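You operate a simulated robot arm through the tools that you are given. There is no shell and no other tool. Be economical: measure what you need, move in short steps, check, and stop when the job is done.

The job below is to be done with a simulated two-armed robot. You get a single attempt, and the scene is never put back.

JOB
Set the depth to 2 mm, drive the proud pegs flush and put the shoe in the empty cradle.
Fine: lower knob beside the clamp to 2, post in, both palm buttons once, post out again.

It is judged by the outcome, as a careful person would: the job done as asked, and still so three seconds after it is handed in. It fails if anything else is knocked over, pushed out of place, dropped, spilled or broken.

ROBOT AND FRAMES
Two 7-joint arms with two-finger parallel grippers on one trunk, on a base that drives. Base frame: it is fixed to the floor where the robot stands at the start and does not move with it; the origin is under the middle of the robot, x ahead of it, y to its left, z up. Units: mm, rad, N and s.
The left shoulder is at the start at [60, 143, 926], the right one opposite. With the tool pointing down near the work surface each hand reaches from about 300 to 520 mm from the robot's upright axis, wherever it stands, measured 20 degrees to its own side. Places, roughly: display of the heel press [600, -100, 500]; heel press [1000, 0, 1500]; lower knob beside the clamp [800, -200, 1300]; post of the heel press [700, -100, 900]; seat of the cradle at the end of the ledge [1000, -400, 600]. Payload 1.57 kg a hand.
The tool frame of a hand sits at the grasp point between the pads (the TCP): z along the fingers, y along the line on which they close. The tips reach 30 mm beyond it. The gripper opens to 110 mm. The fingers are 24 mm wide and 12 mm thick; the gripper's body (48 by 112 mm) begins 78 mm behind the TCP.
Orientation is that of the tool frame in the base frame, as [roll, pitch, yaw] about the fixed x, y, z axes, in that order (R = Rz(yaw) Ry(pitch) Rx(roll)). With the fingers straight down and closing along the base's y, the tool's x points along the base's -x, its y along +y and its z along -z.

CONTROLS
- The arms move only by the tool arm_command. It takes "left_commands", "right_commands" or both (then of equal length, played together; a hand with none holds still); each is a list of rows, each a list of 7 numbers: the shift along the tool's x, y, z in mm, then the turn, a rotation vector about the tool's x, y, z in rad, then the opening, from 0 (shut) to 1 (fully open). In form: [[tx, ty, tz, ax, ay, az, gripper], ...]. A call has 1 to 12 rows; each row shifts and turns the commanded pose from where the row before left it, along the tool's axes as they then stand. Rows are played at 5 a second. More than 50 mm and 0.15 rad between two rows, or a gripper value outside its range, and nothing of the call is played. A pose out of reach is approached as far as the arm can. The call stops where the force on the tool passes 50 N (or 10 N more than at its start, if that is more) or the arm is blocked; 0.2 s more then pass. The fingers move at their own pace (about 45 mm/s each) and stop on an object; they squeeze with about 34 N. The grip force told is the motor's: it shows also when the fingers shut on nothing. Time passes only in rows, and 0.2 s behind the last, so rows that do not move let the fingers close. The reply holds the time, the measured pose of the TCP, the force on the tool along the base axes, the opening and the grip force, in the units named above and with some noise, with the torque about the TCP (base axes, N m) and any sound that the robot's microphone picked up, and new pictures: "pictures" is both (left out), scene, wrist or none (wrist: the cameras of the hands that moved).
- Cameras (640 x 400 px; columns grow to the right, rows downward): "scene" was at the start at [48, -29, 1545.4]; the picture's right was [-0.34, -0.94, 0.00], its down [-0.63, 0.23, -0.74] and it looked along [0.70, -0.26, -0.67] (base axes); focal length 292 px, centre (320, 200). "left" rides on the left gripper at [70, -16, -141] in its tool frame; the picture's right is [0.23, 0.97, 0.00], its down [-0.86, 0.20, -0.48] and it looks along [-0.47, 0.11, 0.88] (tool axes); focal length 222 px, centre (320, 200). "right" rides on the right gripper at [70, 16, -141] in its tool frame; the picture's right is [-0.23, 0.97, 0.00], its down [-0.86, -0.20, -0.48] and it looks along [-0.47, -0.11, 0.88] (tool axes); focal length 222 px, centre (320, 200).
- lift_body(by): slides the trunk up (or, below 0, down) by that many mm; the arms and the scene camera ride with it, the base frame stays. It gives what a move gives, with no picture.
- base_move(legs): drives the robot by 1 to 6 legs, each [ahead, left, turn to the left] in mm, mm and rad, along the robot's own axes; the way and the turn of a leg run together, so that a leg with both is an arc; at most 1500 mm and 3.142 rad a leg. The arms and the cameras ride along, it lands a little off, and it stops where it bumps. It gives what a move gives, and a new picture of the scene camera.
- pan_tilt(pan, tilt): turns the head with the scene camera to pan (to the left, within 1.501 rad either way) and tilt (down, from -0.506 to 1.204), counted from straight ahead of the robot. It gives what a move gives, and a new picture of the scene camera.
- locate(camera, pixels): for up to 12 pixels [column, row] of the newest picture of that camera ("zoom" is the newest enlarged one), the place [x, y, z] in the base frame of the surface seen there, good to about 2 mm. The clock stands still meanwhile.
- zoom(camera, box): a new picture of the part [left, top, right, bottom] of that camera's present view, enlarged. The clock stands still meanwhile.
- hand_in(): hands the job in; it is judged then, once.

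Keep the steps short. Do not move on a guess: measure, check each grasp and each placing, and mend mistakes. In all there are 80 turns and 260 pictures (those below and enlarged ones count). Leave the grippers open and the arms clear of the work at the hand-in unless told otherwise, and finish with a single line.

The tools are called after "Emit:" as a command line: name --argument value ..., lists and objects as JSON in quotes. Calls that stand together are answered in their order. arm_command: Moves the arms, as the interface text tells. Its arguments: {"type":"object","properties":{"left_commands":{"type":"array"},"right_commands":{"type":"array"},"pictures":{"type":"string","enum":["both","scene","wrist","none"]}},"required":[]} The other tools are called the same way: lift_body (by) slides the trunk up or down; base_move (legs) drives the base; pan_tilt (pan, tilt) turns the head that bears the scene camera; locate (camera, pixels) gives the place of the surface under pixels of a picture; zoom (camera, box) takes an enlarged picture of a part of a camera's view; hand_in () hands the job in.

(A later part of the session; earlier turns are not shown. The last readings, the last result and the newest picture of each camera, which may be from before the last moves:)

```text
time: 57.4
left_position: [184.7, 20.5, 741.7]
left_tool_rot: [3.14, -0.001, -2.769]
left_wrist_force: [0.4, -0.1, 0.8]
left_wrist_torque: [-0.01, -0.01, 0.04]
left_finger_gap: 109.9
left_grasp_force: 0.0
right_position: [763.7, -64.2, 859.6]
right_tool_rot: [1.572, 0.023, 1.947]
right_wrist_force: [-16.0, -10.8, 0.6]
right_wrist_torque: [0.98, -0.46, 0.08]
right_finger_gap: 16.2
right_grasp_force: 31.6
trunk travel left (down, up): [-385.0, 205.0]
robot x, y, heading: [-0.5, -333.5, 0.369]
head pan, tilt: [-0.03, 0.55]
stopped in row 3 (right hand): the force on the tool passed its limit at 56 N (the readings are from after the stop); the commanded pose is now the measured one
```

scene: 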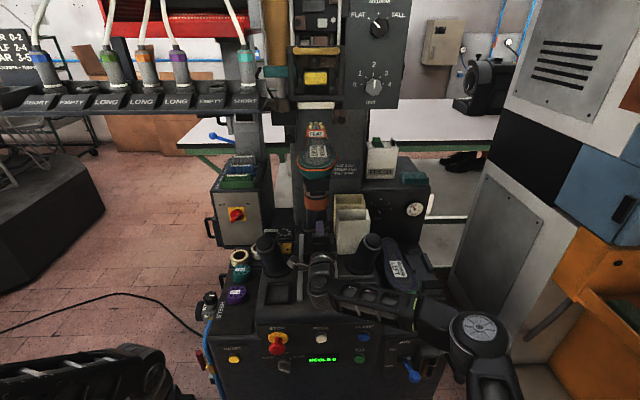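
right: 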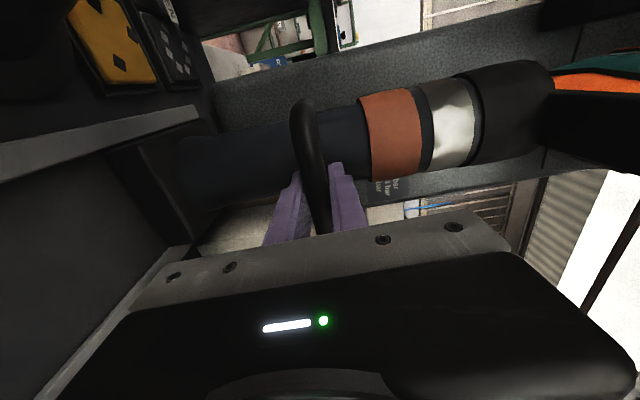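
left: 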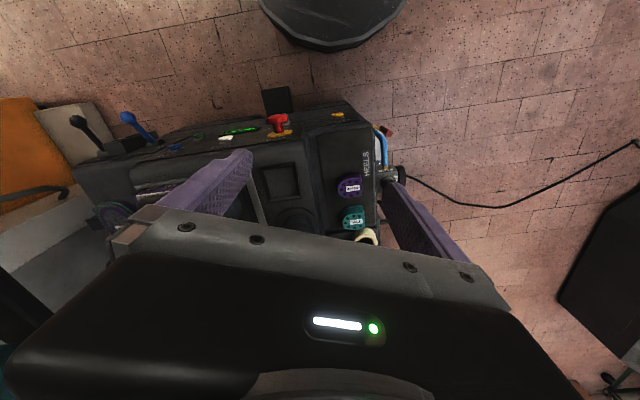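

That was the hard stop at 56 N, so the post is fully in. I'll open, withdraw and check that it stays.

Emit:
arm_command --right_commands '[[0, 0, 0, 0, 0, 0, 0.3], [0, 0, 0, 0, 0, 0, 0.65], [0, 0, 0, 0, 0, 0, 0.65], [0, 0, -30, 0, 0, 0, 0.65], [0, 0, -40, 0, 0, 0, 0.65], [0, 0, -40, 0, 0, 0, 0.65], [0, 0, -40, 0, 0, 0, 0.65]]' --pictures "both"

Emit:
zoom --camera "scene" --box '[240, 90, 400, 300]'

```text
time: 59.0
left_position: [182.4, 21.7, 740.4]
left_tool_rot: [-3.138, -0.003, -2.767]
left_wrist_force: [-0.9, 1.1, -0.7]
left_wrist_torque: [-0.07, -0.04, 0.0]
left_finger_gap: 110.2
left_grasp_force: 0.1
right_position: [621.3, -118.7, 859.6]
right_tool_rot: [1.571, 0.027, 1.947]
right_wrist_force: [-1.2, 1.2, -0.2]
right_wrist_torque: [0.0, -0.03, -0.01]
right_finger_gap: 71.6
right_grasp_force: 0.1
trunk travel left (down, up): [-385.0, 205.0]
robot x, y, heading: [4.8, -336.6, 0.376]
head pan, tilt: [-0.03, 0.55]
```

scene: 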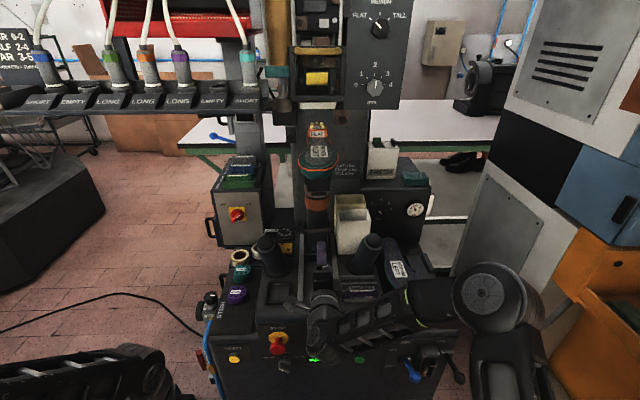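
right: 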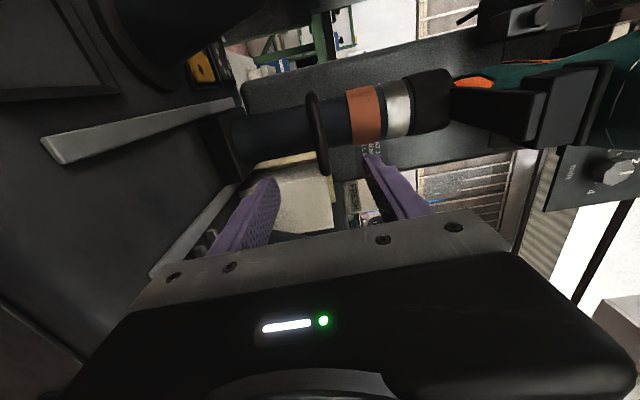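

```text
1.90 times, centred on (320, 195) of scene
```

zoom: 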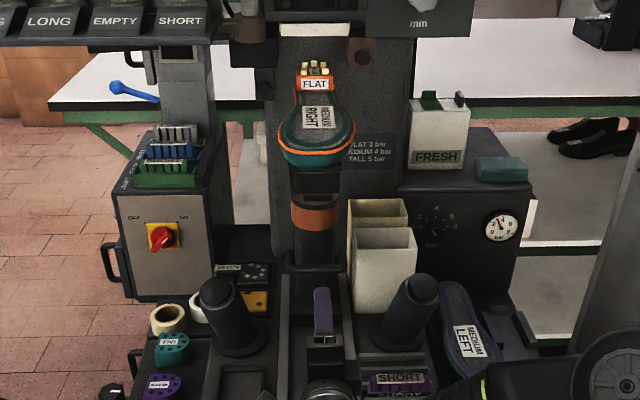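

The post stays in. I'll measure the heel against the clamp to verify alignment, and also the handle and the buttons.

Emit:
locate --camera "zoom" --pixels '[[318, 118], [312, 85], [316, 30], [300, 34], [345, 34], [315, 145], [315, 268], [218, 292], [413, 286], [218, 285], [322, 65]]'

Emit:
zoom --camera "scene" --box '[240, 220, 400, 320]'

```text
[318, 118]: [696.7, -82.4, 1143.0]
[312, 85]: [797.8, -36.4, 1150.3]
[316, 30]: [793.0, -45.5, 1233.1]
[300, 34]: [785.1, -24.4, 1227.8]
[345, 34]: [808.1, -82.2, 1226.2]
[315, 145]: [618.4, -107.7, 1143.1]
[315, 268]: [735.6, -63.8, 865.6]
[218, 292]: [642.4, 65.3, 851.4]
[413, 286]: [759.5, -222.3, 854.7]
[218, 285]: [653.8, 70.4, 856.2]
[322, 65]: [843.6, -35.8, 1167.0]
```

```text
4.00 times, centred on (320, 270) of scene
```

zoom: 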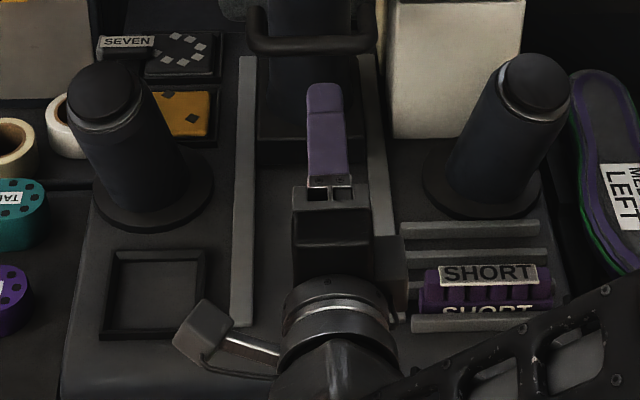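

The heel now sits centred under the clamp at u=338, with pegs at z≈1167 below the clamp bar at 1227. Now for the palm buttons, whose tops are at n≈630, u≈170 and 488, z≈855. I'll back off 250 mm to rearrange the hands in free space: right unrolled, left raised and tilted 45° forward.

Emit:
base_move --legs '[[-250, -15, 0]]'

Emit:
arm_command --right_commands '[[0, 0, 0, 0, 0, -0.1428, 0.3], [0, 0, 0, 0, 0, -0.1428, 0], [0, 0, 0, 0, 0, -0.1428, 0], [0, 0, 0, 0, 0, -0.1428, 0], [0, 0, 0, 0, 0, -0.1428, 0], [0, 0, 0, 0, 0, -0.1428, 0], [0, 0, 0, 0, 0, -0.1428, 0], [0, 0, 0, 0, 0, -0.1428, 0], [0, 0, 0, 0, 0, -0.1428, 0], [0, 0, 0, 0, 0, -0.1428, 0], [0, 0, 0, 0, 0, -0.1428, 0]]' --left_commands '[[-20, -21, -36, 0, 0, 0, 0.3], [-20, -21, -36, 0, 0, 0, 0], [-20, -21, -36, 0, 0, 0, 0], [-20, -21, -36, 0, 0, 0, 0], [-20, -21, -36, 0, 0, 0, 0], [0, 0, 0, 0, -0.131, 0, 0], [0, 0, 0, 0, -0.131, 0, 0], [0, 0, 0, 0, -0.131, 0, 0], [0, 0, 0, 0, -0.131, 0, 0], [0, 0, 0, 0, -0.131, 0, 0], [0, 0, 0, 0, -0.131, 0, 0]]' --pictures "scene"

```text
time: 60.8
left_position: [-43.8, -84.6, 741.5]
left_tool_rot: [3.141, -0.002, -2.77]
left_wrist_force: [-0.4, 0.0, 0.2]
left_wrist_torque: [0.01, 0.0, -0.04]
left_finger_gap: 109.8
left_grasp_force: 0.0
right_position: [395.5, -226.2, 858.3]
right_tool_rot: [1.574, 0.025, 1.947]
right_wrist_force: [0.0, -0.1, 0.7]
right_wrist_torque: [0.02, 0.02, -0.01]
right_finger_gap: 71.7
right_grasp_force: 0.1
trunk travel left (down, up): [-385.0, 205.0]
robot x, y, heading: [-226.2, -442.7, 0.371]
head pan, tilt: [-0.03, 0.55]
```

scene: 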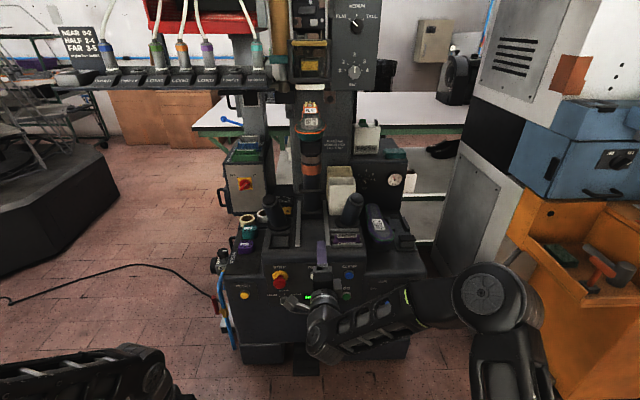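

```text
time: 63.2
left_position: [103.7, -145.4, 933.8]
left_tool_rot: [-3.138, 0.784, -2.77]
left_wrist_force: [-0.1, -0.6, -0.1]
left_wrist_torque: [0.0, 0.02, 0.01]
left_finger_gap: 0.0
left_grasp_force: 21.6
left hand out of reach, approached as far as the arm can: row 11
right_position: [395.5, -224.9, 858.2]
right_tool_rot: [-1.742, 1.545, -1.37]
right_wrist_force: [0.5, 0.2, -0.5]
right_wrist_torque: [0.0, 0.01, -0.02]
right_finger_gap: 0.3
right_grasp_force: 21.6
trunk travel left (down, up): [-385.0, 205.0]
robot x, y, heading: [-227.4, -445.2, 0.371]
head pan, tilt: [-0.03, 0.55]
```

scene: 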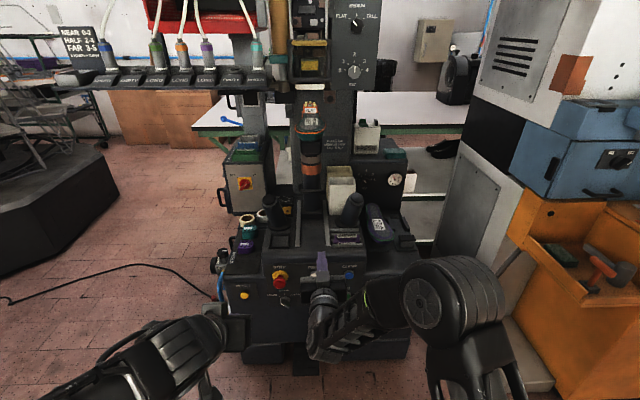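

Now I'll tilt the right hand to 45°, move it outboard to u≈488, and bring both hands to about the same forward distance at z≈934.

Emit:
arm_command --right_commands '[[-19, -34, 0, 0, 0, 0, 0], [-19, -34, 0, 0, 0, 0, 0], [-19, -34, 0, 0, 0, 0, 0], [-19, -34, 0, 0, 0, 0, 0], [0, 0, 0, 0, 0.131, 0, 0], [0, 0, 0, 0, 0.131, 0, 0], [0, 0, 0, 0, 0.131, 0, 0], [0, 0, 0, 0, 0.131, 0, 0], [0, 0, 0, 0, 0.131, 0, 0], [0, 0, 0, 0, 0.131, 0, 0], [33, 0, -33, 0, 0, 0, 0], [33, 0, -33, 0, 0, 0, 0]]' --left_commands '[[0, 0, 0, 0, 0, 0, 0], [0, 0, 0, 0, 0, 0, 0], [0, 0, 0, 0, 0, 0, 0], [0, 0, 0, 0, 0, 0, 0], [0, 0, 0, 0, 0, 0, 0], [0, 0, 0, 0, 0, 0, 0], [0, 0, 0, 0, 0, 0, 0], [0, 0, 0, 0, 0, 0, 0], [-26, 0, 26, 0, 0, 0, 0], [-26, 0, 26, 0, 0, 0, 0], [-26, 0, 26, 0, 0, 0, 0], [-26, 0, 26, 0, 0, 0, 0]]' --pictures "scene"

```text
time: 65.8
left_position: [241.5, -90.8, 931.7]
left_tool_rot: [-3.139, 0.783, -2.767]
left_wrist_force: [0.1, 0.7, 0.1]
left_wrist_torque: [0.02, 0.01, 0.01]
left_finger_gap: 0.0
left_grasp_force: 21.6
right_position: [356.9, -385.5, 938.3]
right_tool_rot: [-3.105, 0.779, -2.742]
right_wrist_force: [-0.1, 0.7, -0.4]
right_wrist_torque: [0.04, -0.06, 0.01]
right_finger_gap: 0.0
right_grasp_force: 21.6
trunk travel left (down, up): [-385.0, 205.0]
robot x, y, heading: [-225.5, -440.7, 0.371]
head pan, tilt: [-0.03, 0.55]
```

scene: 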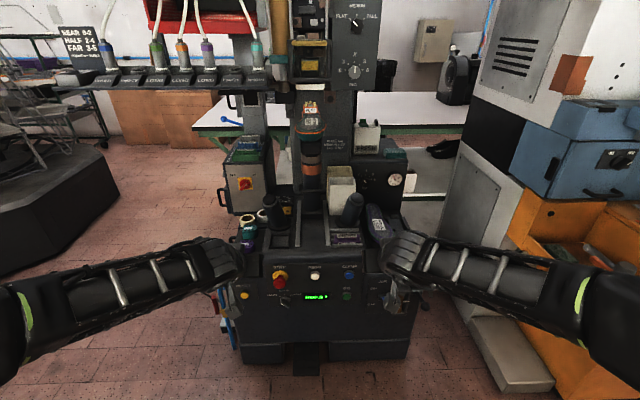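

Both hands are matched at n≈193, u=172 and 488, z≈935. I'll drive 415 mm forward so the fingertips arrive above the buttons, about 50 mm above the caps.

Emit:
base_move --legs '[[412, 0, -0.002]]'

Emit:
zoom --camera "scene" --box '[200, 200, 440, 350]'

```text
time: 68.3
left_position: [619.7, 60.6, 931.6]
left_tool_rot: [-3.139, 0.784, -2.765]
left_wrist_force: [-0.1, 0.2, 0.6]
left_wrist_torque: [0.0, 0.0, 0.0]
left_finger_gap: 0.0
left_grasp_force: 21.2
right_position: [737.5, -234.4, 936.8]
right_tool_rot: [-3.106, 0.779, -2.74]
right_wrist_force: [1.3, 0.9, -0.1]
right_wrist_torque: [0.01, 0.0, 0.01]
right_finger_gap: 0.1
right_grasp_force: 21.6
trunk travel left (down, up): [-385.0, 205.0]
robot x, y, heading: [150.2, -289.9, 0.374]
head pan, tilt: [-0.03, 0.55]
```

scene: 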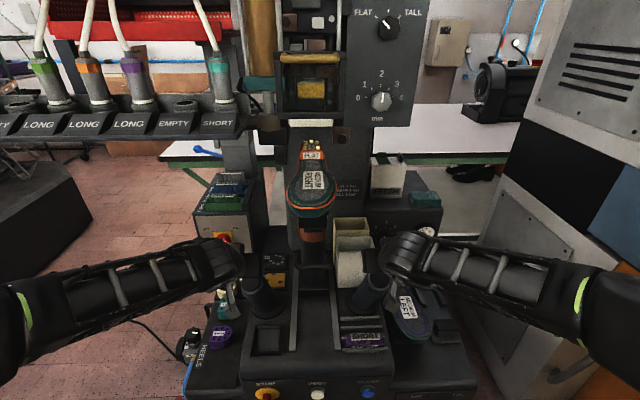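

```text
2.67 times, centred on (320, 275) of scene
```

zoom: 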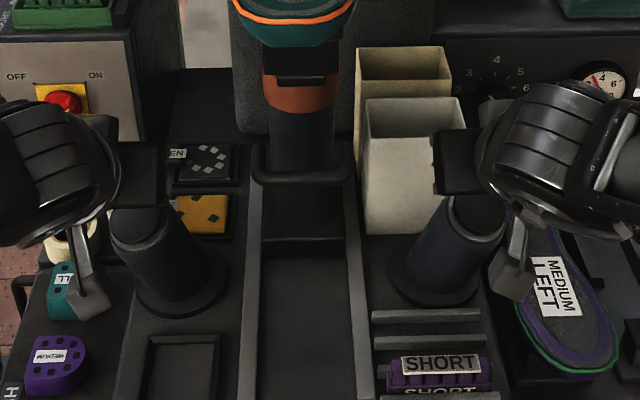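

The tips are near: left n=600, u=167 and right n=603, u=485. I'll centre them over the caps, lower to about 10 mm above, and look.

Emit:
arm_command --left_commands '[[-12, -3, 12, 0, 0, 0, 0], [13, 0, 13, 0, 0, 0, 0], [12, 0, 12, 0, 0, 0, 0], [0, 0, 0, 0, 0, 0, 0]]' --right_commands '[[-10, -3, 10, 0, 0, 0, 0], [15, 0, 15, 0, 0, 0, 0], [14, 0, 14, 0, 0, 0, 0], [0, 0, 0, 0, 0, 0, 0]]' --pictures "wrist"

Emit:
zoom --camera "scene" --box '[200, 200, 440, 350]'

```text
time: 69.3
left_position: [634.7, 63.9, 898.5]
left_tool_rot: [-3.14, 0.785, -2.765]
left_wrist_force: [0.0, 0.2, -0.3]
left_wrist_torque: [0.0, 0.02, -0.01]
left_finger_gap: 0.1
left_grasp_force: 21.0
right_position: [751.7, -232.4, 897.8]
right_tool_rot: [-3.107, 0.779, -2.741]
right_wrist_force: [0.5, 0.0, 0.5]
right_wrist_torque: [-0.03, 0.02, -0.08]
right_finger_gap: 0.0
right_grasp_force: 21.2
trunk travel left (down, up): [-385.0, 205.0]
robot x, y, heading: [150.1, -293.8, 0.375]
head pan, tilt: [-0.03, 0.55]
```

right: 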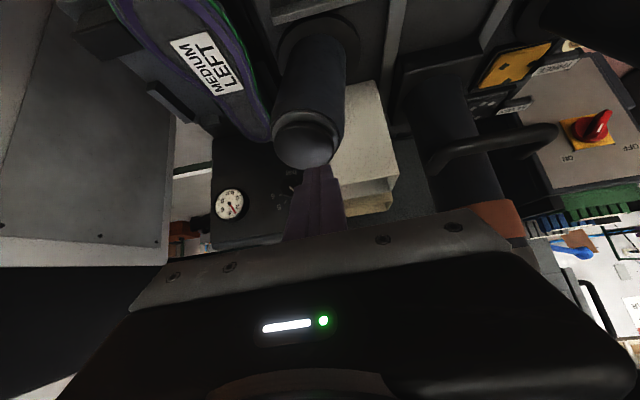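
left: 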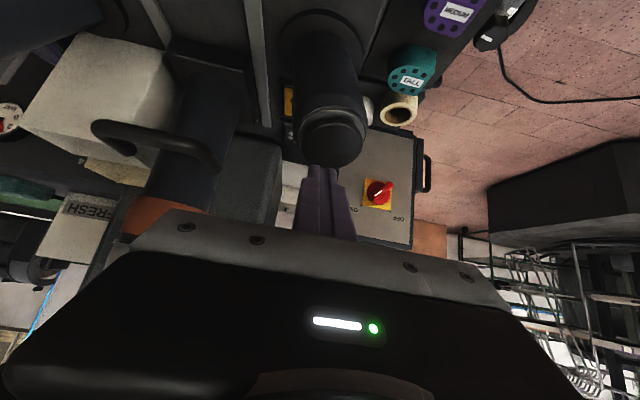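

```text
2.67 times, centred on (320, 275) of scene
```

zoom: 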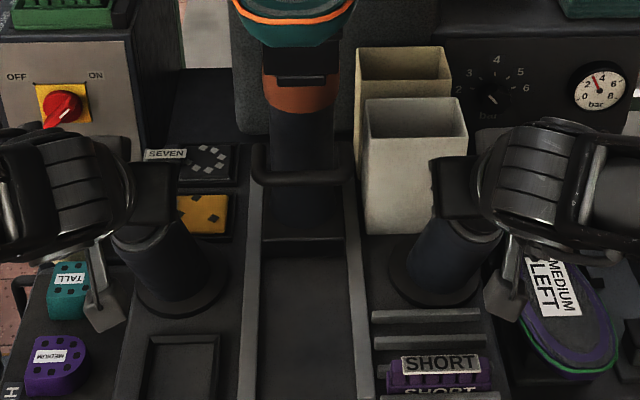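

I'll measure the caps directly from the wrist views to check centring.

Emit:
locate --camera "right" --pixels '[[305, 145], [288, 145], [325, 145], [305, 158], [305, 128], [318, 172]]'

Emit:
locate --camera "left" --pixels '[[332, 145], [312, 145], [352, 145], [332, 158], [332, 125], [318, 172]]'

```text
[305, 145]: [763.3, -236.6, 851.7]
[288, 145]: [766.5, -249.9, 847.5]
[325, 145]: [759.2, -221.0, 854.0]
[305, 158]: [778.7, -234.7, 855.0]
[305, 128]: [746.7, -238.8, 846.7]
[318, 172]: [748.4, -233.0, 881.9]
```

```text
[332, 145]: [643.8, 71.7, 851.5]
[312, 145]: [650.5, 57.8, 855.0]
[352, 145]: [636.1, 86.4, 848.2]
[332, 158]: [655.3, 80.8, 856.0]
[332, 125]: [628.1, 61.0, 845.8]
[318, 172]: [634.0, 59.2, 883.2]
```

The cap centres are right u≈494 and left u≈165, both at n≈627. I'll correct by 5 and 4 mm, then press both together and hold briefly.

Emit:
arm_command --left_commands '[[0, 4, 0, 0, 0, 0, 0], [3.5, 0, 3.5, 0, 0, 0, 0], [3.5, 0, 3.5, 0, 0, 0, 0], [3.5, 0, 3.5, 0, 0, 0, 0], [3.5, 0, 3.5, 0, 0, 0, 0], [0, 0, 0, 0, 0, 0, 0]]' --right_commands '[[0, -5, 0, 0, 0, 0, 0], [3.5, 0, 3.5, 0, 0, 0, 0], [3.5, 0, 3.5, 0, 0, 0, 0], [3.5, 0, 3.5, 0, 0, 0, 0], [3.5, 0, 3.5, 0, 0, 0, 0], [0, 0, 0, 0, 0, 0, 0]]' --pictures "scene"

```text
time: 70.7
left_position: [634.2, 66.7, 877.9]
left_tool_rot: [-3.139, 0.784, -2.766]
left_wrist_force: [2.8, -0.8, 7.0]
left_wrist_torque: [-0.01, -0.19, -0.01]
left_finger_gap: 0.0
left_grasp_force: 21.3
right_position: [753.5, -238.2, 877.8]
right_tool_rot: [-3.108, 0.782, -2.74]
right_wrist_force: [1.3, 1.2, 7.0]
right_wrist_torque: [0.13, -0.11, -0.03]
right_finger_gap: 0.2
right_grasp_force: 21.5
trunk travel left (down, up): [-385.0, 205.0]
robot x, y, heading: [151.5, -291.4, 0.376]
head pan, tilt: [-0.03, 0.55]
heard: click, click
```

scene: 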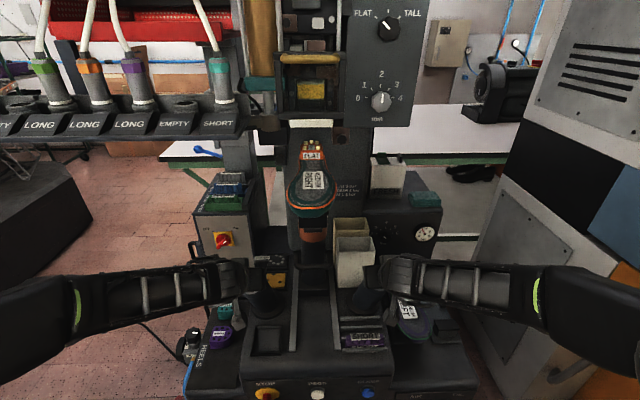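

Both buttons clicked. I'll hold still and watch the press cycle.

Emit:
arm_command --left_commands '[[0, 0, 0, 0, 0, 0, 0], [0, 0, 0, 0, 0, 0, 0], [0, 0, 0, 0, 0, 0, 0], [0, 0, 0, 0, 0, 0, 0], [0, 0, 0, 0, 0, 0, 0], [0, 0, 0, 0, 0, 0, 0]]' --pictures "scene"

Emit:
zoom --camera "scene" --box '[240, 60, 400, 240]'

```text
time: 72.1
left_position: [633.6, 67.0, 877.3]
left_tool_rot: [-3.139, 0.783, -2.765]
left_wrist_force: [-2.8, 0.7, 5.8]
left_wrist_torque: [-0.02, -0.03, -0.04]
left_finger_gap: 0.2
left_grasp_force: 21.6
right_position: [752.8, -238.3, 877.1]
right_tool_rot: [-3.106, 0.78, -2.74]
right_wrist_force: [-1.1, -2.2, 6.3]
right_wrist_torque: [0.02, 0.0, 0.0]
right_finger_gap: 0.0
right_grasp_force: 20.8
trunk travel left (down, up): [-385.0, 205.0]
robot x, y, heading: [152.6, -294.8, 0.376]
head pan, tilt: [-0.03, 0.55]
```

scene: 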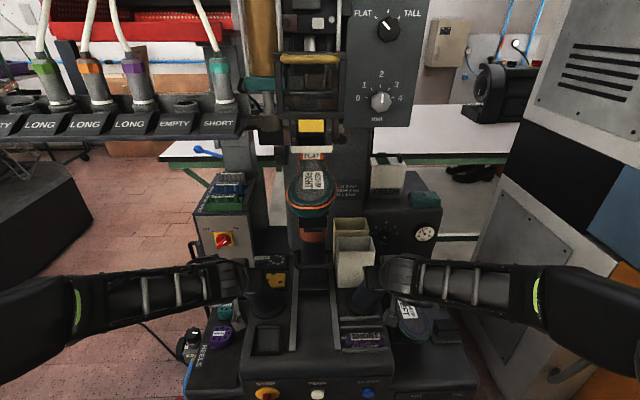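

```text
2.22 times, centred on (320, 150) of scene
```

zoom: 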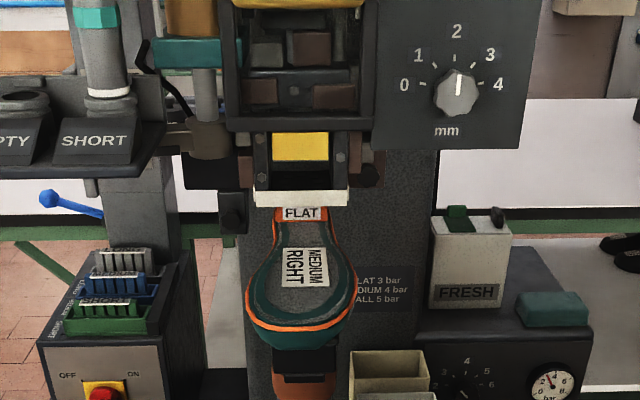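

The clamp has come down onto the heel. I'll keep holding until the cycle ends.

Emit:
arm_command --left_commands '[[0, 0, 0, 0, 0, 0, 0], [0, 0, 0, 0, 0, 0, 0], [0, 0, 0, 0, 0, 0, 0], [0, 0, 0, 0, 0, 0, 0], [0, 0, 0, 0, 0, 0, 0], [0, 0, 0, 0, 0, 0, 0], [0, 0, 0, 0, 0, 0, 0], [0, 0, 0, 0, 0, 0, 0]]' --pictures "scene"

```text
time: 73.9
left_position: [634.2, 66.6, 877.0]
left_tool_rot: [-3.141, 0.785, -2.768]
left_wrist_force: [-1.5, -0.1, 6.6]
left_wrist_torque: [-0.04, -0.03, -0.01]
left_finger_gap: 0.1
left_grasp_force: 21.4
right_position: [752.2, -239.5, 878.0]
right_tool_rot: [-3.107, 0.781, -2.741]
right_wrist_force: [-1.3, -1.8, 4.9]
right_wrist_torque: [0.01, 0.01, 0.02]
right_finger_gap: 0.1
right_grasp_force: 21.4
trunk travel left (down, up): [-385.0, 205.0]
robot x, y, heading: [150.4, -293.7, 0.381]
head pan, tilt: [-0.03, 0.55]
```

scene: 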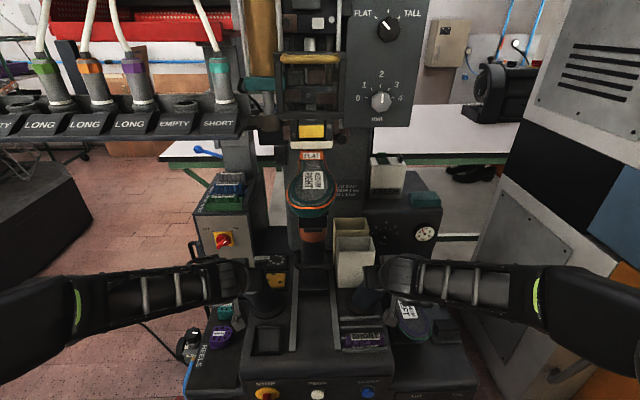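

Emit:
arm_command --left_commands '[[0, 0, 0, 0, 0, 0, 0], [0, 0, 0, 0, 0, 0, 0], [0, 0, 0, 0, 0, 0, 0], [0, 0, 0, 0, 0, 0, 0], [0, 0, 0, 0, 0, 0, 0], [0, 0, 0, 0, 0, 0, 0], [0, 0, 0, 0, 0, 0, 0], [0, 0, 0, 0, 0, 0, 0]]' --pictures "scene"

Emit:
zoom --camera "scene" --box '[270, 80, 370, 180]'

```text
time: 75.7
left_position: [633.3, 67.2, 877.0]
left_tool_rot: [3.141, 0.786, -2.765]
left_wrist_force: [-2.6, 0.6, 6.0]
left_wrist_torque: [0.0, -0.05, 0.02]
left_finger_gap: 0.0
left_grasp_force: 21.3
right_position: [751.6, -238.8, 877.4]
right_tool_rot: [-3.106, 0.78, -2.741]
right_wrist_force: [-1.7, -1.6, 5.9]
right_wrist_torque: [0.04, 0.03, -0.01]
right_finger_gap: 0.0
right_grasp_force: 21.3
trunk travel left (down, up): [-385.0, 205.0]
robot x, y, heading: [150.6, -294.4, 0.374]
head pan, tilt: [-0.03, 0.55]
```

scene: 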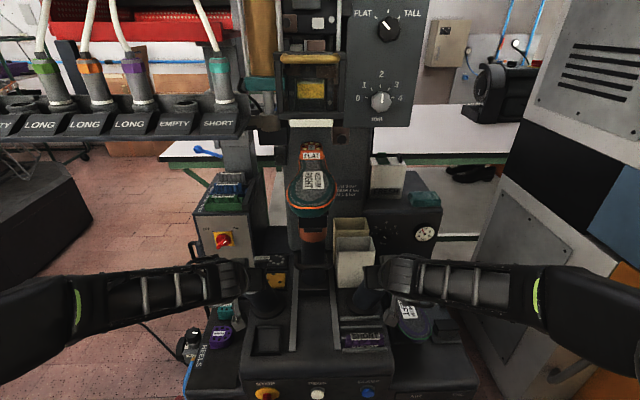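

```text
4.00 times, centred on (320, 130) of scene
```

zoom: 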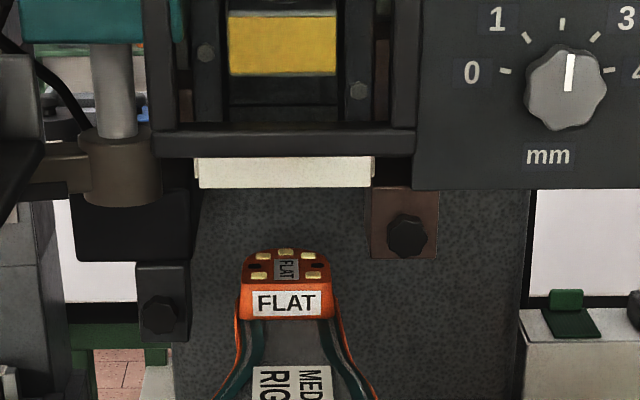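

The pegs are flush and the clamp is back up. I'll lift both hands straight up, back the base off, and check the display.

Emit:
arm_command --left_commands '[[-17, 0, -17, 0, 0, 0, 0], [-17, 0, -17, 0, 0, 0, 0], [-17, 0, -17, 0, 0, 0, 0]]' --right_commands '[[-17, 0, -17, 0, 0, 0, 0], [-17, 0, -17, 0, 0, 0, 0], [-17, 0, -17, 0, 0, 0, 0]]' --pictures "none"

Emit:
base_move --legs '[[-350, 0, 0]]'

Emit:
zoom --camera "scene" --box '[240, 80, 400, 330]'

```text
time: 76.5
left_position: [633.2, 66.8, 949.6]
left_tool_rot: [-3.14, 0.784, -2.766]
left_wrist_force: [-0.2, 0.3, 0.4]
left_wrist_torque: [-0.01, 0.0, 0.0]
left_finger_gap: 0.0
left_grasp_force: 21.0
right_position: [752.4, -235.3, 949.7]
right_tool_rot: [-3.105, 0.78, -2.737]
right_wrist_force: [-0.5, -0.7, 0.1]
right_wrist_torque: [-0.02, -0.02, 0.01]
right_finger_gap: 0.1
right_grasp_force: 21.1
trunk travel left (down, up): [-385.0, 205.0]
robot x, y, heading: [150.4, -293.6, 0.377]
head pan, tilt: [-0.03, 0.55]
```

```text
time: 78.8
left_position: [303.9, -61.1, 949.4]
left_tool_rot: [-3.14, 0.784, -2.764]
left_wrist_force: [-0.8, -0.3, -0.1]
left_wrist_torque: [-0.01, 0.04, 0.02]
left_finger_gap: 0.0
left_grasp_force: 21.0
right_position: [424.0, -363.9, 949.4]
right_tool_rot: [-3.105, 0.78, -2.739]
right_wrist_force: [-0.7, -0.4, 0.0]
right_wrist_torque: [-0.01, -0.01, 0.0]
right_finger_gap: 0.0
right_grasp_force: 21.4
trunk travel left (down, up): [-385.0, 205.0]
robot x, y, heading: [-177.9, -421.5, 0.379]
head pan, tilt: [-0.03, 0.55]
```

scene: 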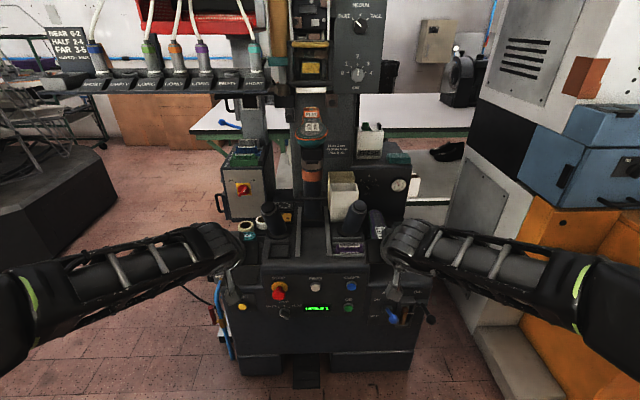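

```text
1.60 times, centred on (320, 205) of scene
```

zoom: 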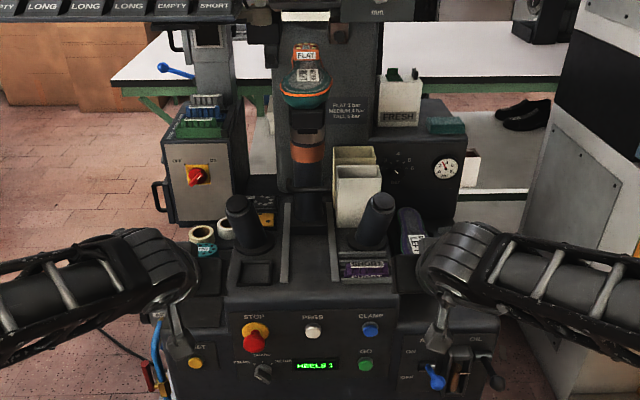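

The display reads HEELS 1, so the cycle is counted. Next is bringing the post out. I'll turn the right hand back to horizontal and rolled in front of the handle, and pull the left hand back.

Emit:
arm_command --right_commands '[[0, 0, 0, 0, -0.131, 0, 0], [0, 0, 0, 0, -0.131, 0, 0], [0, 0, 0, 0, -0.131, 0, 0], [0, 0, 0, 0, -0.131, 0, 0], [0, 0, 0, 0, -0.131, 0, 0], [0, 0, 0, 0, -0.131, 0, 0], [22, 34, 8, 0, 0, 0, 0], [22, 34, 8, 0, 0, 0, 0], [22, 34, 8, 0, 0, 0, 0], [22, 34, 8, 0, 0, 0, 0]]' --left_commands '[[28, 0, -28, 0, 0, 0, 0], [28, 0, -28, 0, 0, 0, 0], [28, 0, -28, 0, 0, 0, 0], [0, 0, 0, 0, 0, 0, 0], [0, 0, 0, 0, 0, 0, 0], [0, 0, 0, 0, 0, 0, 0], [0, 0, 0, 0, 0, 0, 0], [0, 0, 0, 0, 0, 0, 0], [0, 0, 0, 0, 0, 0, 0], [0, 0, 0, 0, 0, 0, 0]]' --pictures "none"

Emit:
arm_command --right_commands '[[0, 0, 0, 0, 0, 0.1428, 0.3], [0, 0, 0, 0, 0, 0.1428, 0.65], [0, 0, 0, 0, 0, 0.1428, 0.65], [0, 0, 0, 0, 0, 0.1428, 0.65], [0, 0, 0, 0, 0, 0.1428, 0.65], [0, 0, 0, 0, 0, 0.1428, 0.65], [0, 0, 0, 0, 0, 0.1428, 0.65], [0, 0, 0, 0, 0, 0.1428, 0.65], [0, 0, 0, 0, 0, 0.1428, 0.65], [0, 0, 0, 0, 0, 0.1428, 0.65], [0, 0, 0, 0, 0, 0.1428, 0.65]]' --pictures "scene"

```text
time: 81.0
left_position: [194.6, -104.4, 947.5]
left_tool_rot: [-3.14, 0.782, -2.764]
left_wrist_force: [0.4, -0.6, -0.1]
left_wrist_torque: [-0.01, 0.0, 0.0]
left_finger_gap: 0.0
left_grasp_force: 21.3
right_position: [402.4, -228.1, 857.4]
right_tool_rot: [-1.709, 1.547, -1.332]
right_wrist_force: [0.2, 0.5, 0.0]
right_wrist_torque: [0.03, 0.01, 0.01]
right_finger_gap: 0.0
right_grasp_force: 21.6
trunk travel left (down, up): [-385.0, 205.0]
robot x, y, heading: [-177.1, -423.2, 0.379]
head pan, tilt: [-0.03, 0.55]
```

```text
time: 83.4
left_position: [194.7, -106.5, 948.1]
left_tool_rot: [-3.138, 0.784, -2.765]
left_wrist_force: [-0.6, 0.3, -0.2]
left_wrist_torque: [-0.02, -0.01, 0.0]
left_finger_gap: 0.1
left_grasp_force: 21.6
right_position: [403.3, -229.1, 858.6]
right_tool_rot: [1.576, 0.024, 1.949]
right_wrist_force: [-0.1, 0.5, -0.8]
right_wrist_torque: [0.03, -0.03, -0.01]
right_finger_gap: 71.2
right_grasp_force: 0.1
trunk travel left (down, up): [-385.0, 205.0]
robot x, y, heading: [-176.2, -423.8, 0.379]
head pan, tilt: [-0.03, 0.55]
```

scene: 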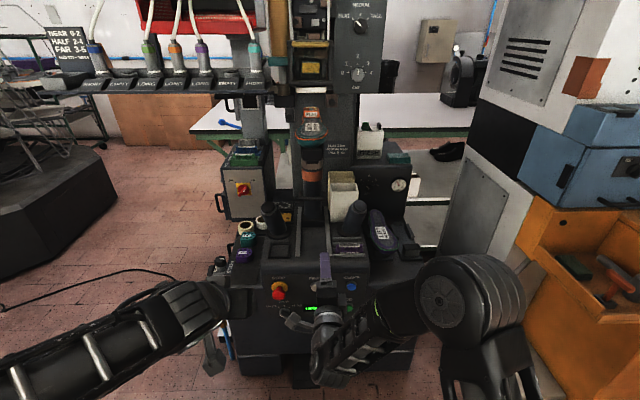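

The hand is at n=293, u=359 and the bar is at n≈668, u≈329. I'll drive to about 50 mm short of it.

Emit:
base_move --legs '[[0, 34, -0.008], [315, 0, 0]]'

Emit:
arm_command --right_commands '[[0, 0, 0, 0, 0, 0, 0.65]]' --pictures "wrist"

```text
time: 86.0
left_position: [480.6, 37.5, 947.4]
left_tool_rot: [-3.14, 0.784, -2.774]
left_wrist_force: [0.1, -0.5, 0.3]
left_wrist_torque: [0.01, 0.0, 0.0]
left_finger_gap: 0.1
left_grasp_force: 21.7
right_position: [687.8, -85.7, 858.2]
right_tool_rot: [1.576, 0.024, 1.941]
right_wrist_force: [0.1, 0.5, -0.8]
right_wrist_torque: [-0.01, -0.02, -0.01]
right_finger_gap: 71.3
right_grasp_force: 0.1
trunk travel left (down, up): [-385.0, 205.0]
robot x, y, heading: [104.4, -272.3, 0.369]
head pan, tilt: [-0.03, 0.55]
```

scene: 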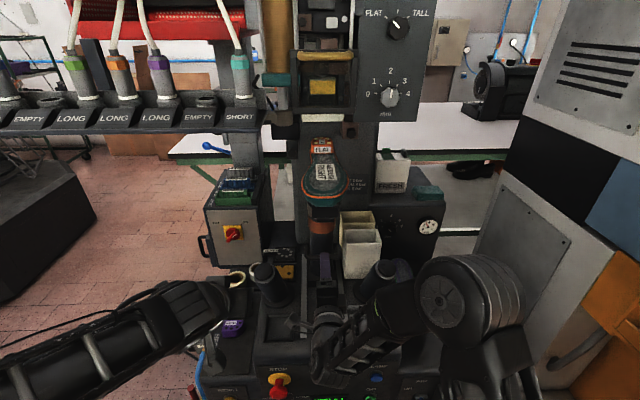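

```text
time: 86.4
left_position: [478.9, 38.0, 948.1]
left_tool_rot: [-3.14, 0.783, -2.773]
left_wrist_force: [-0.4, 0.2, -0.3]
left_wrist_torque: [0.0, -0.02, -0.01]
left_finger_gap: 0.0
left_grasp_force: 21.9
right_position: [688.1, -88.1, 857.5]
right_tool_rot: [1.576, 0.026, 1.941]
right_wrist_force: [-0.2, 0.0, 0.3]
right_wrist_torque: [-0.03, 0.0, -0.02]
right_finger_gap: 71.4
right_grasp_force: 0.1
trunk travel left (down, up): [-385.0, 205.0]
robot x, y, heading: [104.8, -277.9, 0.366]
head pan, tilt: [-0.03, 0.55]
```

right: 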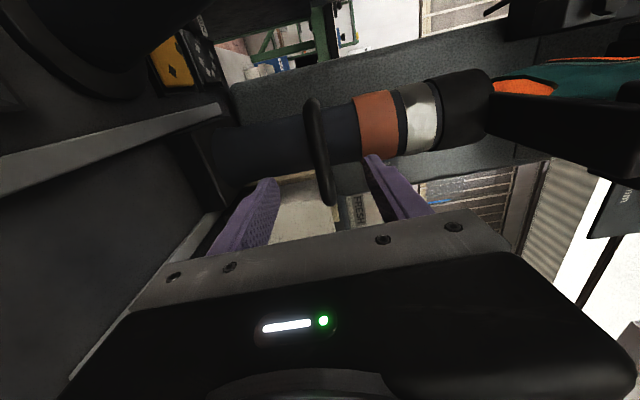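

The hand is lined up (u=330). I'll advance 56 mm and close on the bar.

Emit:
arm_command --right_commands '[[0, 3, 20, 0, 0, 0, 0.65], [0, 0, 20, 0, 0, 0, 0.65], [0, 0, 16, 0, 0, 0, 0.65], [0, 0, 0, 0, 0, 0, 0.2], [0, 0, 0, 0, 0, 0, 0], [0, 0, 0, 0, 0, 0, 0], [0, 0, 0, 0, 0, 0, 0], [0, 0, 0, 0, 0, 0, 0]]' --pictures "wrist"

```text
time: 88.2
left_position: [480.4, 38.2, 947.6]
left_tool_rot: [-3.14, 0.784, -2.774]
left_wrist_force: [-0.1, 1.0, -0.5]
left_wrist_torque: [0.0, -0.02, -0.02]
left_finger_gap: 0.1
left_grasp_force: 20.9
right_position: [740.2, -66.4, 860.8]
right_tool_rot: [1.576, 0.024, 1.94]
right_wrist_force: [0.0, 0.1, -1.9]
right_wrist_torque: [0.57, 0.29, 0.05]
right_finger_gap: 16.4
right_grasp_force: 28.8
trunk travel left (down, up): [-385.0, 205.0]
robot x, y, heading: [111.0, -274.5, 0.362]
head pan, tilt: [-0.03, 0.55]
```

right: 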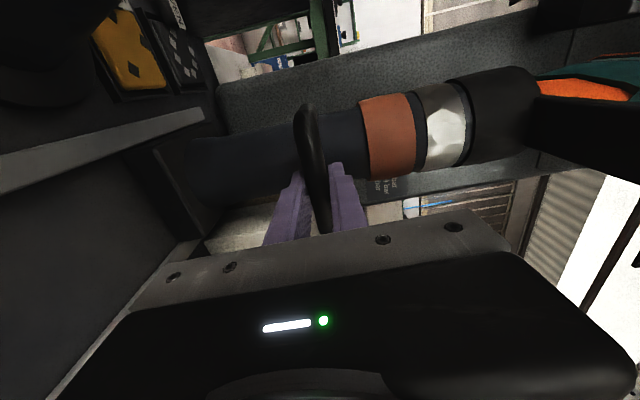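

Gripped (16.4 mm). I'll pull the post out, first with the arm.

Emit:
arm_command --right_commands '[[0, 0, -10, 0, 0, 0, 0], [0, 0, -15, 0, 0, 0, 0], [0, 0, -15, 0, 0, 0, 0], [0, 0, -15, 0, 0, 0, 0], [0, 0, -15, 0, 0, 0, 0], [0, 0, -15, 0, 0, 0, 0]]' --pictures "none"

Emit:
base_move --legs '[[-72, 0, 0]]'

```text
time: 89.6
left_position: [480.7, 37.6, 947.3]
left_tool_rot: [-3.141, 0.784, -2.773]
left_wrist_force: [0.3, -0.1, 0.6]
left_wrist_torque: [-0.01, -0.02, -0.01]
left_finger_gap: 0.1
left_grasp_force: 21.5
right_position: [661.4, -99.1, 860.7]
right_tool_rot: [1.575, 0.024, 1.942]
right_wrist_force: [-2.7, -2.2, -4.8]
right_wrist_torque: [0.57, 0.36, -0.05]
right_finger_gap: 16.3
right_grasp_force: 31.5
trunk travel left (down, up): [-385.0, 205.0]
robot x, y, heading: [104.2, -277.4, 0.365]
head pan, tilt: [-0.03, 0.55]
```

```text
time: 90.6
left_position: [411.3, 12.1, 947.9]
left_tool_rot: [3.141, 0.782, -2.773]
left_wrist_force: [0.3, -0.7, 0.3]
left_wrist_torque: [0.01, 0.03, -0.01]
left_finger_gap: 0.0
left_grasp_force: 21.1
right_position: [594.6, -124.5, 860.5]
right_tool_rot: [1.577, 0.023, 1.938]
right_wrist_force: [3.5, -6.7, -7.9]
right_wrist_torque: [0.72, 0.26, 0.0]
right_finger_gap: 16.0
right_grasp_force: 31.3
trunk travel left (down, up): [-385.0, 205.0]
robot x, y, heading: [35.0, -301.8, 0.373]
head pan, tilt: [-0.03, 0.55]
```

scene: 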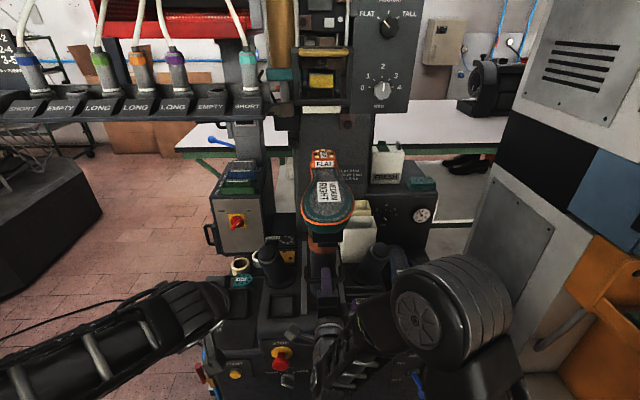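

The post is nearly out (n=510 against the original 497), so I'll pull the last bit to its stop.

Emit:
arm_command --right_commands '[[0, 0, -5, 0, 0, 0, 0], [0, 0, -5, 0, 0, 0, 0], [0, 0, -5, 0, 0, 0, 0], [0, 0, -3, 0, 0, 0, 0], [0, 0, 0, 0, 0, 0, 0]]' --pictures "wrist"

Emit:
locate --camera "scene" --pixels '[[323, 162], [328, 195], [330, 222], [305, 210], [351, 205]]'

```text
time: 91.8
left_position: [412.3, 12.5, 947.1]
left_tool_rot: [-3.14, 0.781, -2.773]
left_wrist_force: [0.2, -0.5, -0.1]
left_wrist_torque: [0.01, 0.0, -0.01]
left_finger_gap: 0.1
left_grasp_force: 21.7
right_position: [578.9, -130.4, 859.7]
right_tool_rot: [1.577, 0.024, 1.938]
right_wrist_force: [19.7, 4.9, 0.9]
right_wrist_torque: [0.73, 0.28, -0.07]
right_finger_gap: 16.2
right_grasp_force: 31.5
trunk travel left (down, up): [-385.0, 205.0]
robot x, y, heading: [43.3, -304.6, 0.37]
head pan, tilt: [-0.03, 0.55]
```

right: 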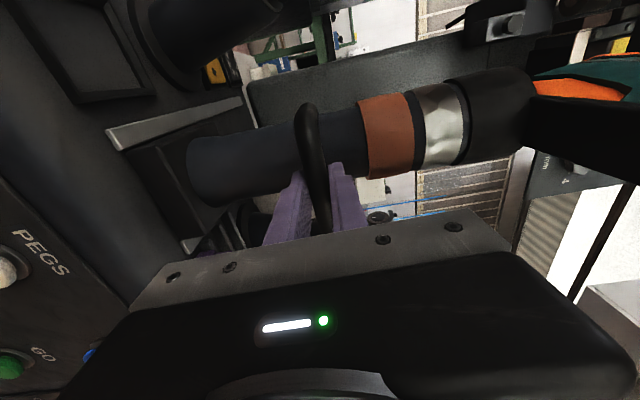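

```text
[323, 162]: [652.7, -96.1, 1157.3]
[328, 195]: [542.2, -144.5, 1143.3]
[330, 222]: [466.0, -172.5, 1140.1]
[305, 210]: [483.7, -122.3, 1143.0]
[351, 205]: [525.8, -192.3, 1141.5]
```

The post is at its outer stop (20 N, n≈493). I'll release the handle, back straight away, and then unroll the hand for grasping the shoe.

Emit:
arm_command --right_commands '[[0, 0, 0, 0, 0, 0, 0.3], [0, 0, 0, 0, 0, 0, 0.65], [0, 0, 0, 0, 0, 0, 0.65], [0, 0, 0, 0, 0, 0, 0.65]]' --pictures "none"

Emit:
base_move --legs '[[-300, 0, 0]]'

Emit:
arm_command --right_commands '[[0, 0, 0, 0, 0, -0.1428, 1], [0, 0, 0, 0, 0, -0.1428, 1], [0, 0, 0, 0, 0, -0.1428, 1], [0, 0, 0, 0, 0, -0.1428, 1], [0, 0, 0, 0, 0, -0.1428, 1], [0, 0, 0, 0, 0, -0.1428, 1], [0, 0, 0, 0, 0, -0.1428, 1], [0, 0, 0, 0, 0, -0.1428, 1], [0, 0, 0, 0, 0, -0.1428, 1], [0, 0, 0, 0, 0, -0.1428, 1], [0, 0, 0, 0, 0, -0.1428, 1]]' --pictures "none"

Emit:
arm_command --right_commands '[[-20, -25, 0, 0, 0.145, 0, 1], [0, -25, 0, 0, 0.145, 0, 1], [0, -25, 0, 0, 0.145, 0, 1], [0, -25, 0, 0, 0.145, 0, 1], [0, 0, 0, 0, 0.145, 0, 1], [0, 0, 0, 0, 0.145, 0, 1]]' --pictures "scene"

```text
time: 92.8
left_position: [412.0, 11.6, 948.3]
left_tool_rot: [-3.14, 0.785, -2.775]
left_wrist_force: [-0.1, 0.4, -0.9]
left_wrist_torque: [0.0, 0.02, 0.01]
left_finger_gap: 0.3
left_grasp_force: 21.5
right_position: [575.4, -131.3, 860.9]
right_tool_rot: [1.575, 0.025, 1.938]
right_wrist_force: [0.2, -0.4, -0.3]
right_wrist_torque: [-0.03, 0.03, 0.01]
right_finger_gap: 71.4
right_grasp_force: 0.1
trunk travel left (down, up): [-385.0, 205.0]
robot x, y, heading: [37.6, -298.7, 0.371]
head pan, tilt: [-0.03, 0.55]
```

```text
time: 94.9
left_position: [127.4, -95.3, 948.5]
left_tool_rot: [3.141, 0.784, -2.768]
left_wrist_force: [-0.3, -0.3, 0.1]
left_wrist_torque: [0.0, 0.0, 0.02]
left_finger_gap: 0.0
left_grasp_force: 21.4
right_position: [293.1, -237.8, 860.5]
right_tool_rot: [1.575, 0.027, 1.948]
right_wrist_force: [-0.4, 0.7, 1.1]
right_wrist_torque: [-0.01, 0.02, -0.01]
right_finger_gap: 71.3
right_grasp_force: 0.0
trunk travel left (down, up): [-385.0, 205.0]
robot x, y, heading: [-243.8, -412.5, 0.377]
head pan, tilt: [-0.03, 0.55]
```

scene: 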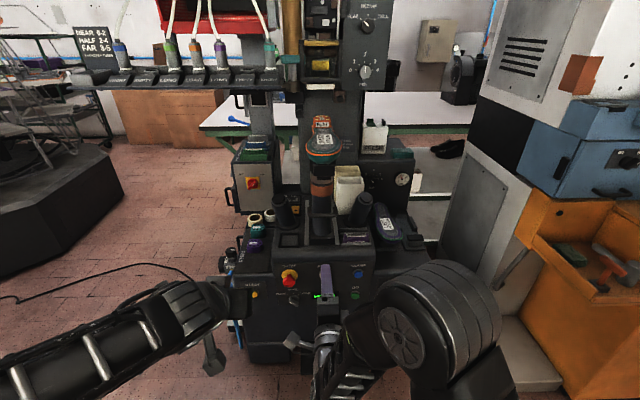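

```text
time: 97.3
left_position: [128.4, -94.9, 948.4]
left_tool_rot: [-3.139, 0.783, -2.766]
left_wrist_force: [-1.3, 0.6, -1.3]
left_wrist_torque: [0.01, 0.02, -0.06]
left_finger_gap: 0.3
left_grasp_force: 21.1
right_position: [292.4, -235.8, 859.4]
right_tool_rot: [-1.774, 1.542, -1.399]
right_wrist_force: [0.2, -0.4, -0.7]
right_wrist_torque: [0.05, 0.01, -0.01]
right_finger_gap: 110.2
right_grasp_force: 0.1
trunk travel left (down, up): [-385.0, 205.0]
robot x, y, heading: [-243.9, -410.5, 0.379]
head pan, tilt: [-0.03, 0.55]
```

```text
time: 98.7
left_position: [127.3, -95.0, 948.2]
left_tool_rot: [-3.139, 0.783, -2.766]
left_wrist_force: [1.1, 0.6, -0.1]
left_wrist_torque: [-0.03, 0.03, -0.01]
left_finger_gap: 0.3
left_grasp_force: 21.2
right_position: [331.3, -330.6, 884.0]
right_tool_rot: [-3.11, 0.697, -2.749]
right_wrist_force: [-0.7, 0.0, 0.9]
right_wrist_torque: [0.01, -0.03, -0.06]
right_finger_gap: 110.2
right_grasp_force: 0.0
trunk travel left (down, up): [-385.0, 205.0]
robot x, y, heading: [-242.0, -409.1, 0.379]
head pan, tilt: [-0.03, 0.55]
```

scene: 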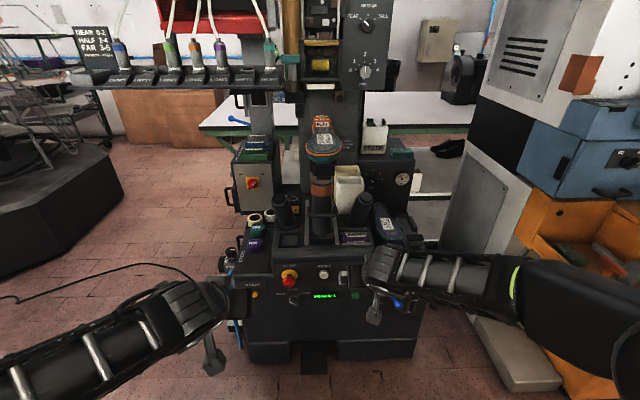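

Next I'll raise the trunk 100 mm and the hand to about z=1190, above the sole, then measure the shoe's edges before driving over it.

Emit:
lift_body --by 100

Emit:
arm_command --right_commands '[[-26, 0, -31.5, 0, 0, 0, 1], [-26, 0, -31.5, 0, 0, 0, 1], [-26, 0, -31.5, 0, 0, 0, 1], [-26, 0, -31.5, 0, 0, 0, 1], [-26, 0, -31.5, 0, 0, 0, 1], [0, 0, 0, -0.03, 0, 0, 1]]' --pictures "scene"

Emit:
zoom --camera "scene" --box '[260, 150, 420, 280]'

```text
time: 100.0
left_position: [127.2, -95.1, 1048.3]
left_tool_rot: [-3.14, 0.785, -2.766]
left_wrist_force: [0.0, 0.2, 0.2]
left_wrist_torque: [-0.01, -0.01, 0.02]
left_finger_gap: 0.0
left_grasp_force: 21.3
right_position: [329.6, -330.6, 982.8]
right_tool_rot: [-3.107, 0.696, -2.744]
right_wrist_force: [0.4, 0.1, 0.0]
right_wrist_torque: [0.0, 0.0, 0.01]
right_finger_gap: 110.0
right_grasp_force: 0.0
trunk travel left (down, up): [-485.0, 105.0]
robot x, y, heading: [-247.0, -418.3, 0.375]
head pan, tilt: [-0.03, 0.55]
```

```text
time: 101.4
left_position: [127.6, -95.9, 1048.8]
left_tool_rot: [-3.139, 0.785, -2.768]
left_wrist_force: [-0.7, -0.4, 0.6]
left_wrist_torque: [0.04, -0.01, -0.02]
left_finger_gap: 0.0
left_grasp_force: 20.8
right_position: [326.5, -326.6, 1187.4]
right_tool_rot: [-3.14, 0.693, -2.744]
right_wrist_force: [-0.5, -0.4, -0.4]
right_wrist_torque: [-0.02, 0.04, -0.01]
right_finger_gap: 109.9
right_grasp_force: 0.0
trunk travel left (down, up): [-485.0, 105.0]
robot x, y, heading: [-244.3, -412.8, 0.372]
head pan, tilt: [-0.03, 0.55]
```

scene: 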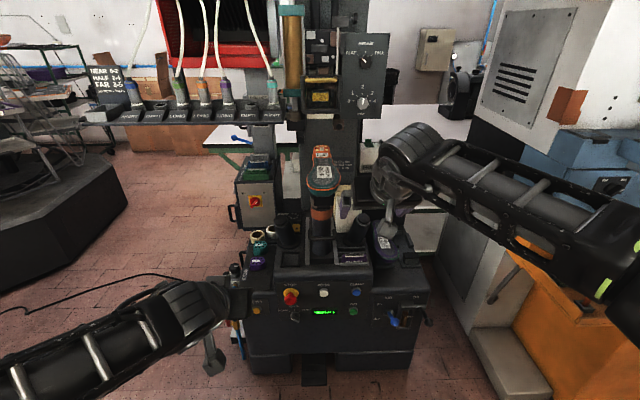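

```text
3.08 times, centred on (340, 215) of scene
```

zoom: 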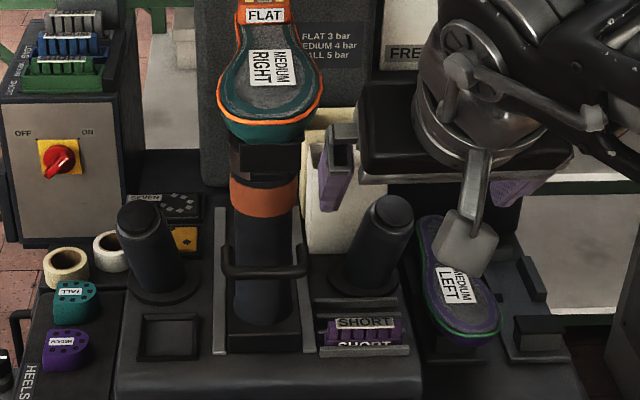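

Emit:
locate --camera "zoom" --pixels '[[242, 50], [297, 50], [238, 62], [306, 65], [228, 80], [316, 82], [270, 118], [243, 35], [290, 35], [228, 110], [316, 105], [270, 130]]'

```text
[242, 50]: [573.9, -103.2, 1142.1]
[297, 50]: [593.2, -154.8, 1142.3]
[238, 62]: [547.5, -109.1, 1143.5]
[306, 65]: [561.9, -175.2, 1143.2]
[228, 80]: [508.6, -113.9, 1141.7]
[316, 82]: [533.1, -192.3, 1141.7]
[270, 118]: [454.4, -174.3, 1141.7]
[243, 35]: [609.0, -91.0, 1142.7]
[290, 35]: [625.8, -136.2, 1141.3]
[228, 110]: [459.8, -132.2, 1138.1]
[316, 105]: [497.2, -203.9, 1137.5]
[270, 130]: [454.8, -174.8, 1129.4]
```

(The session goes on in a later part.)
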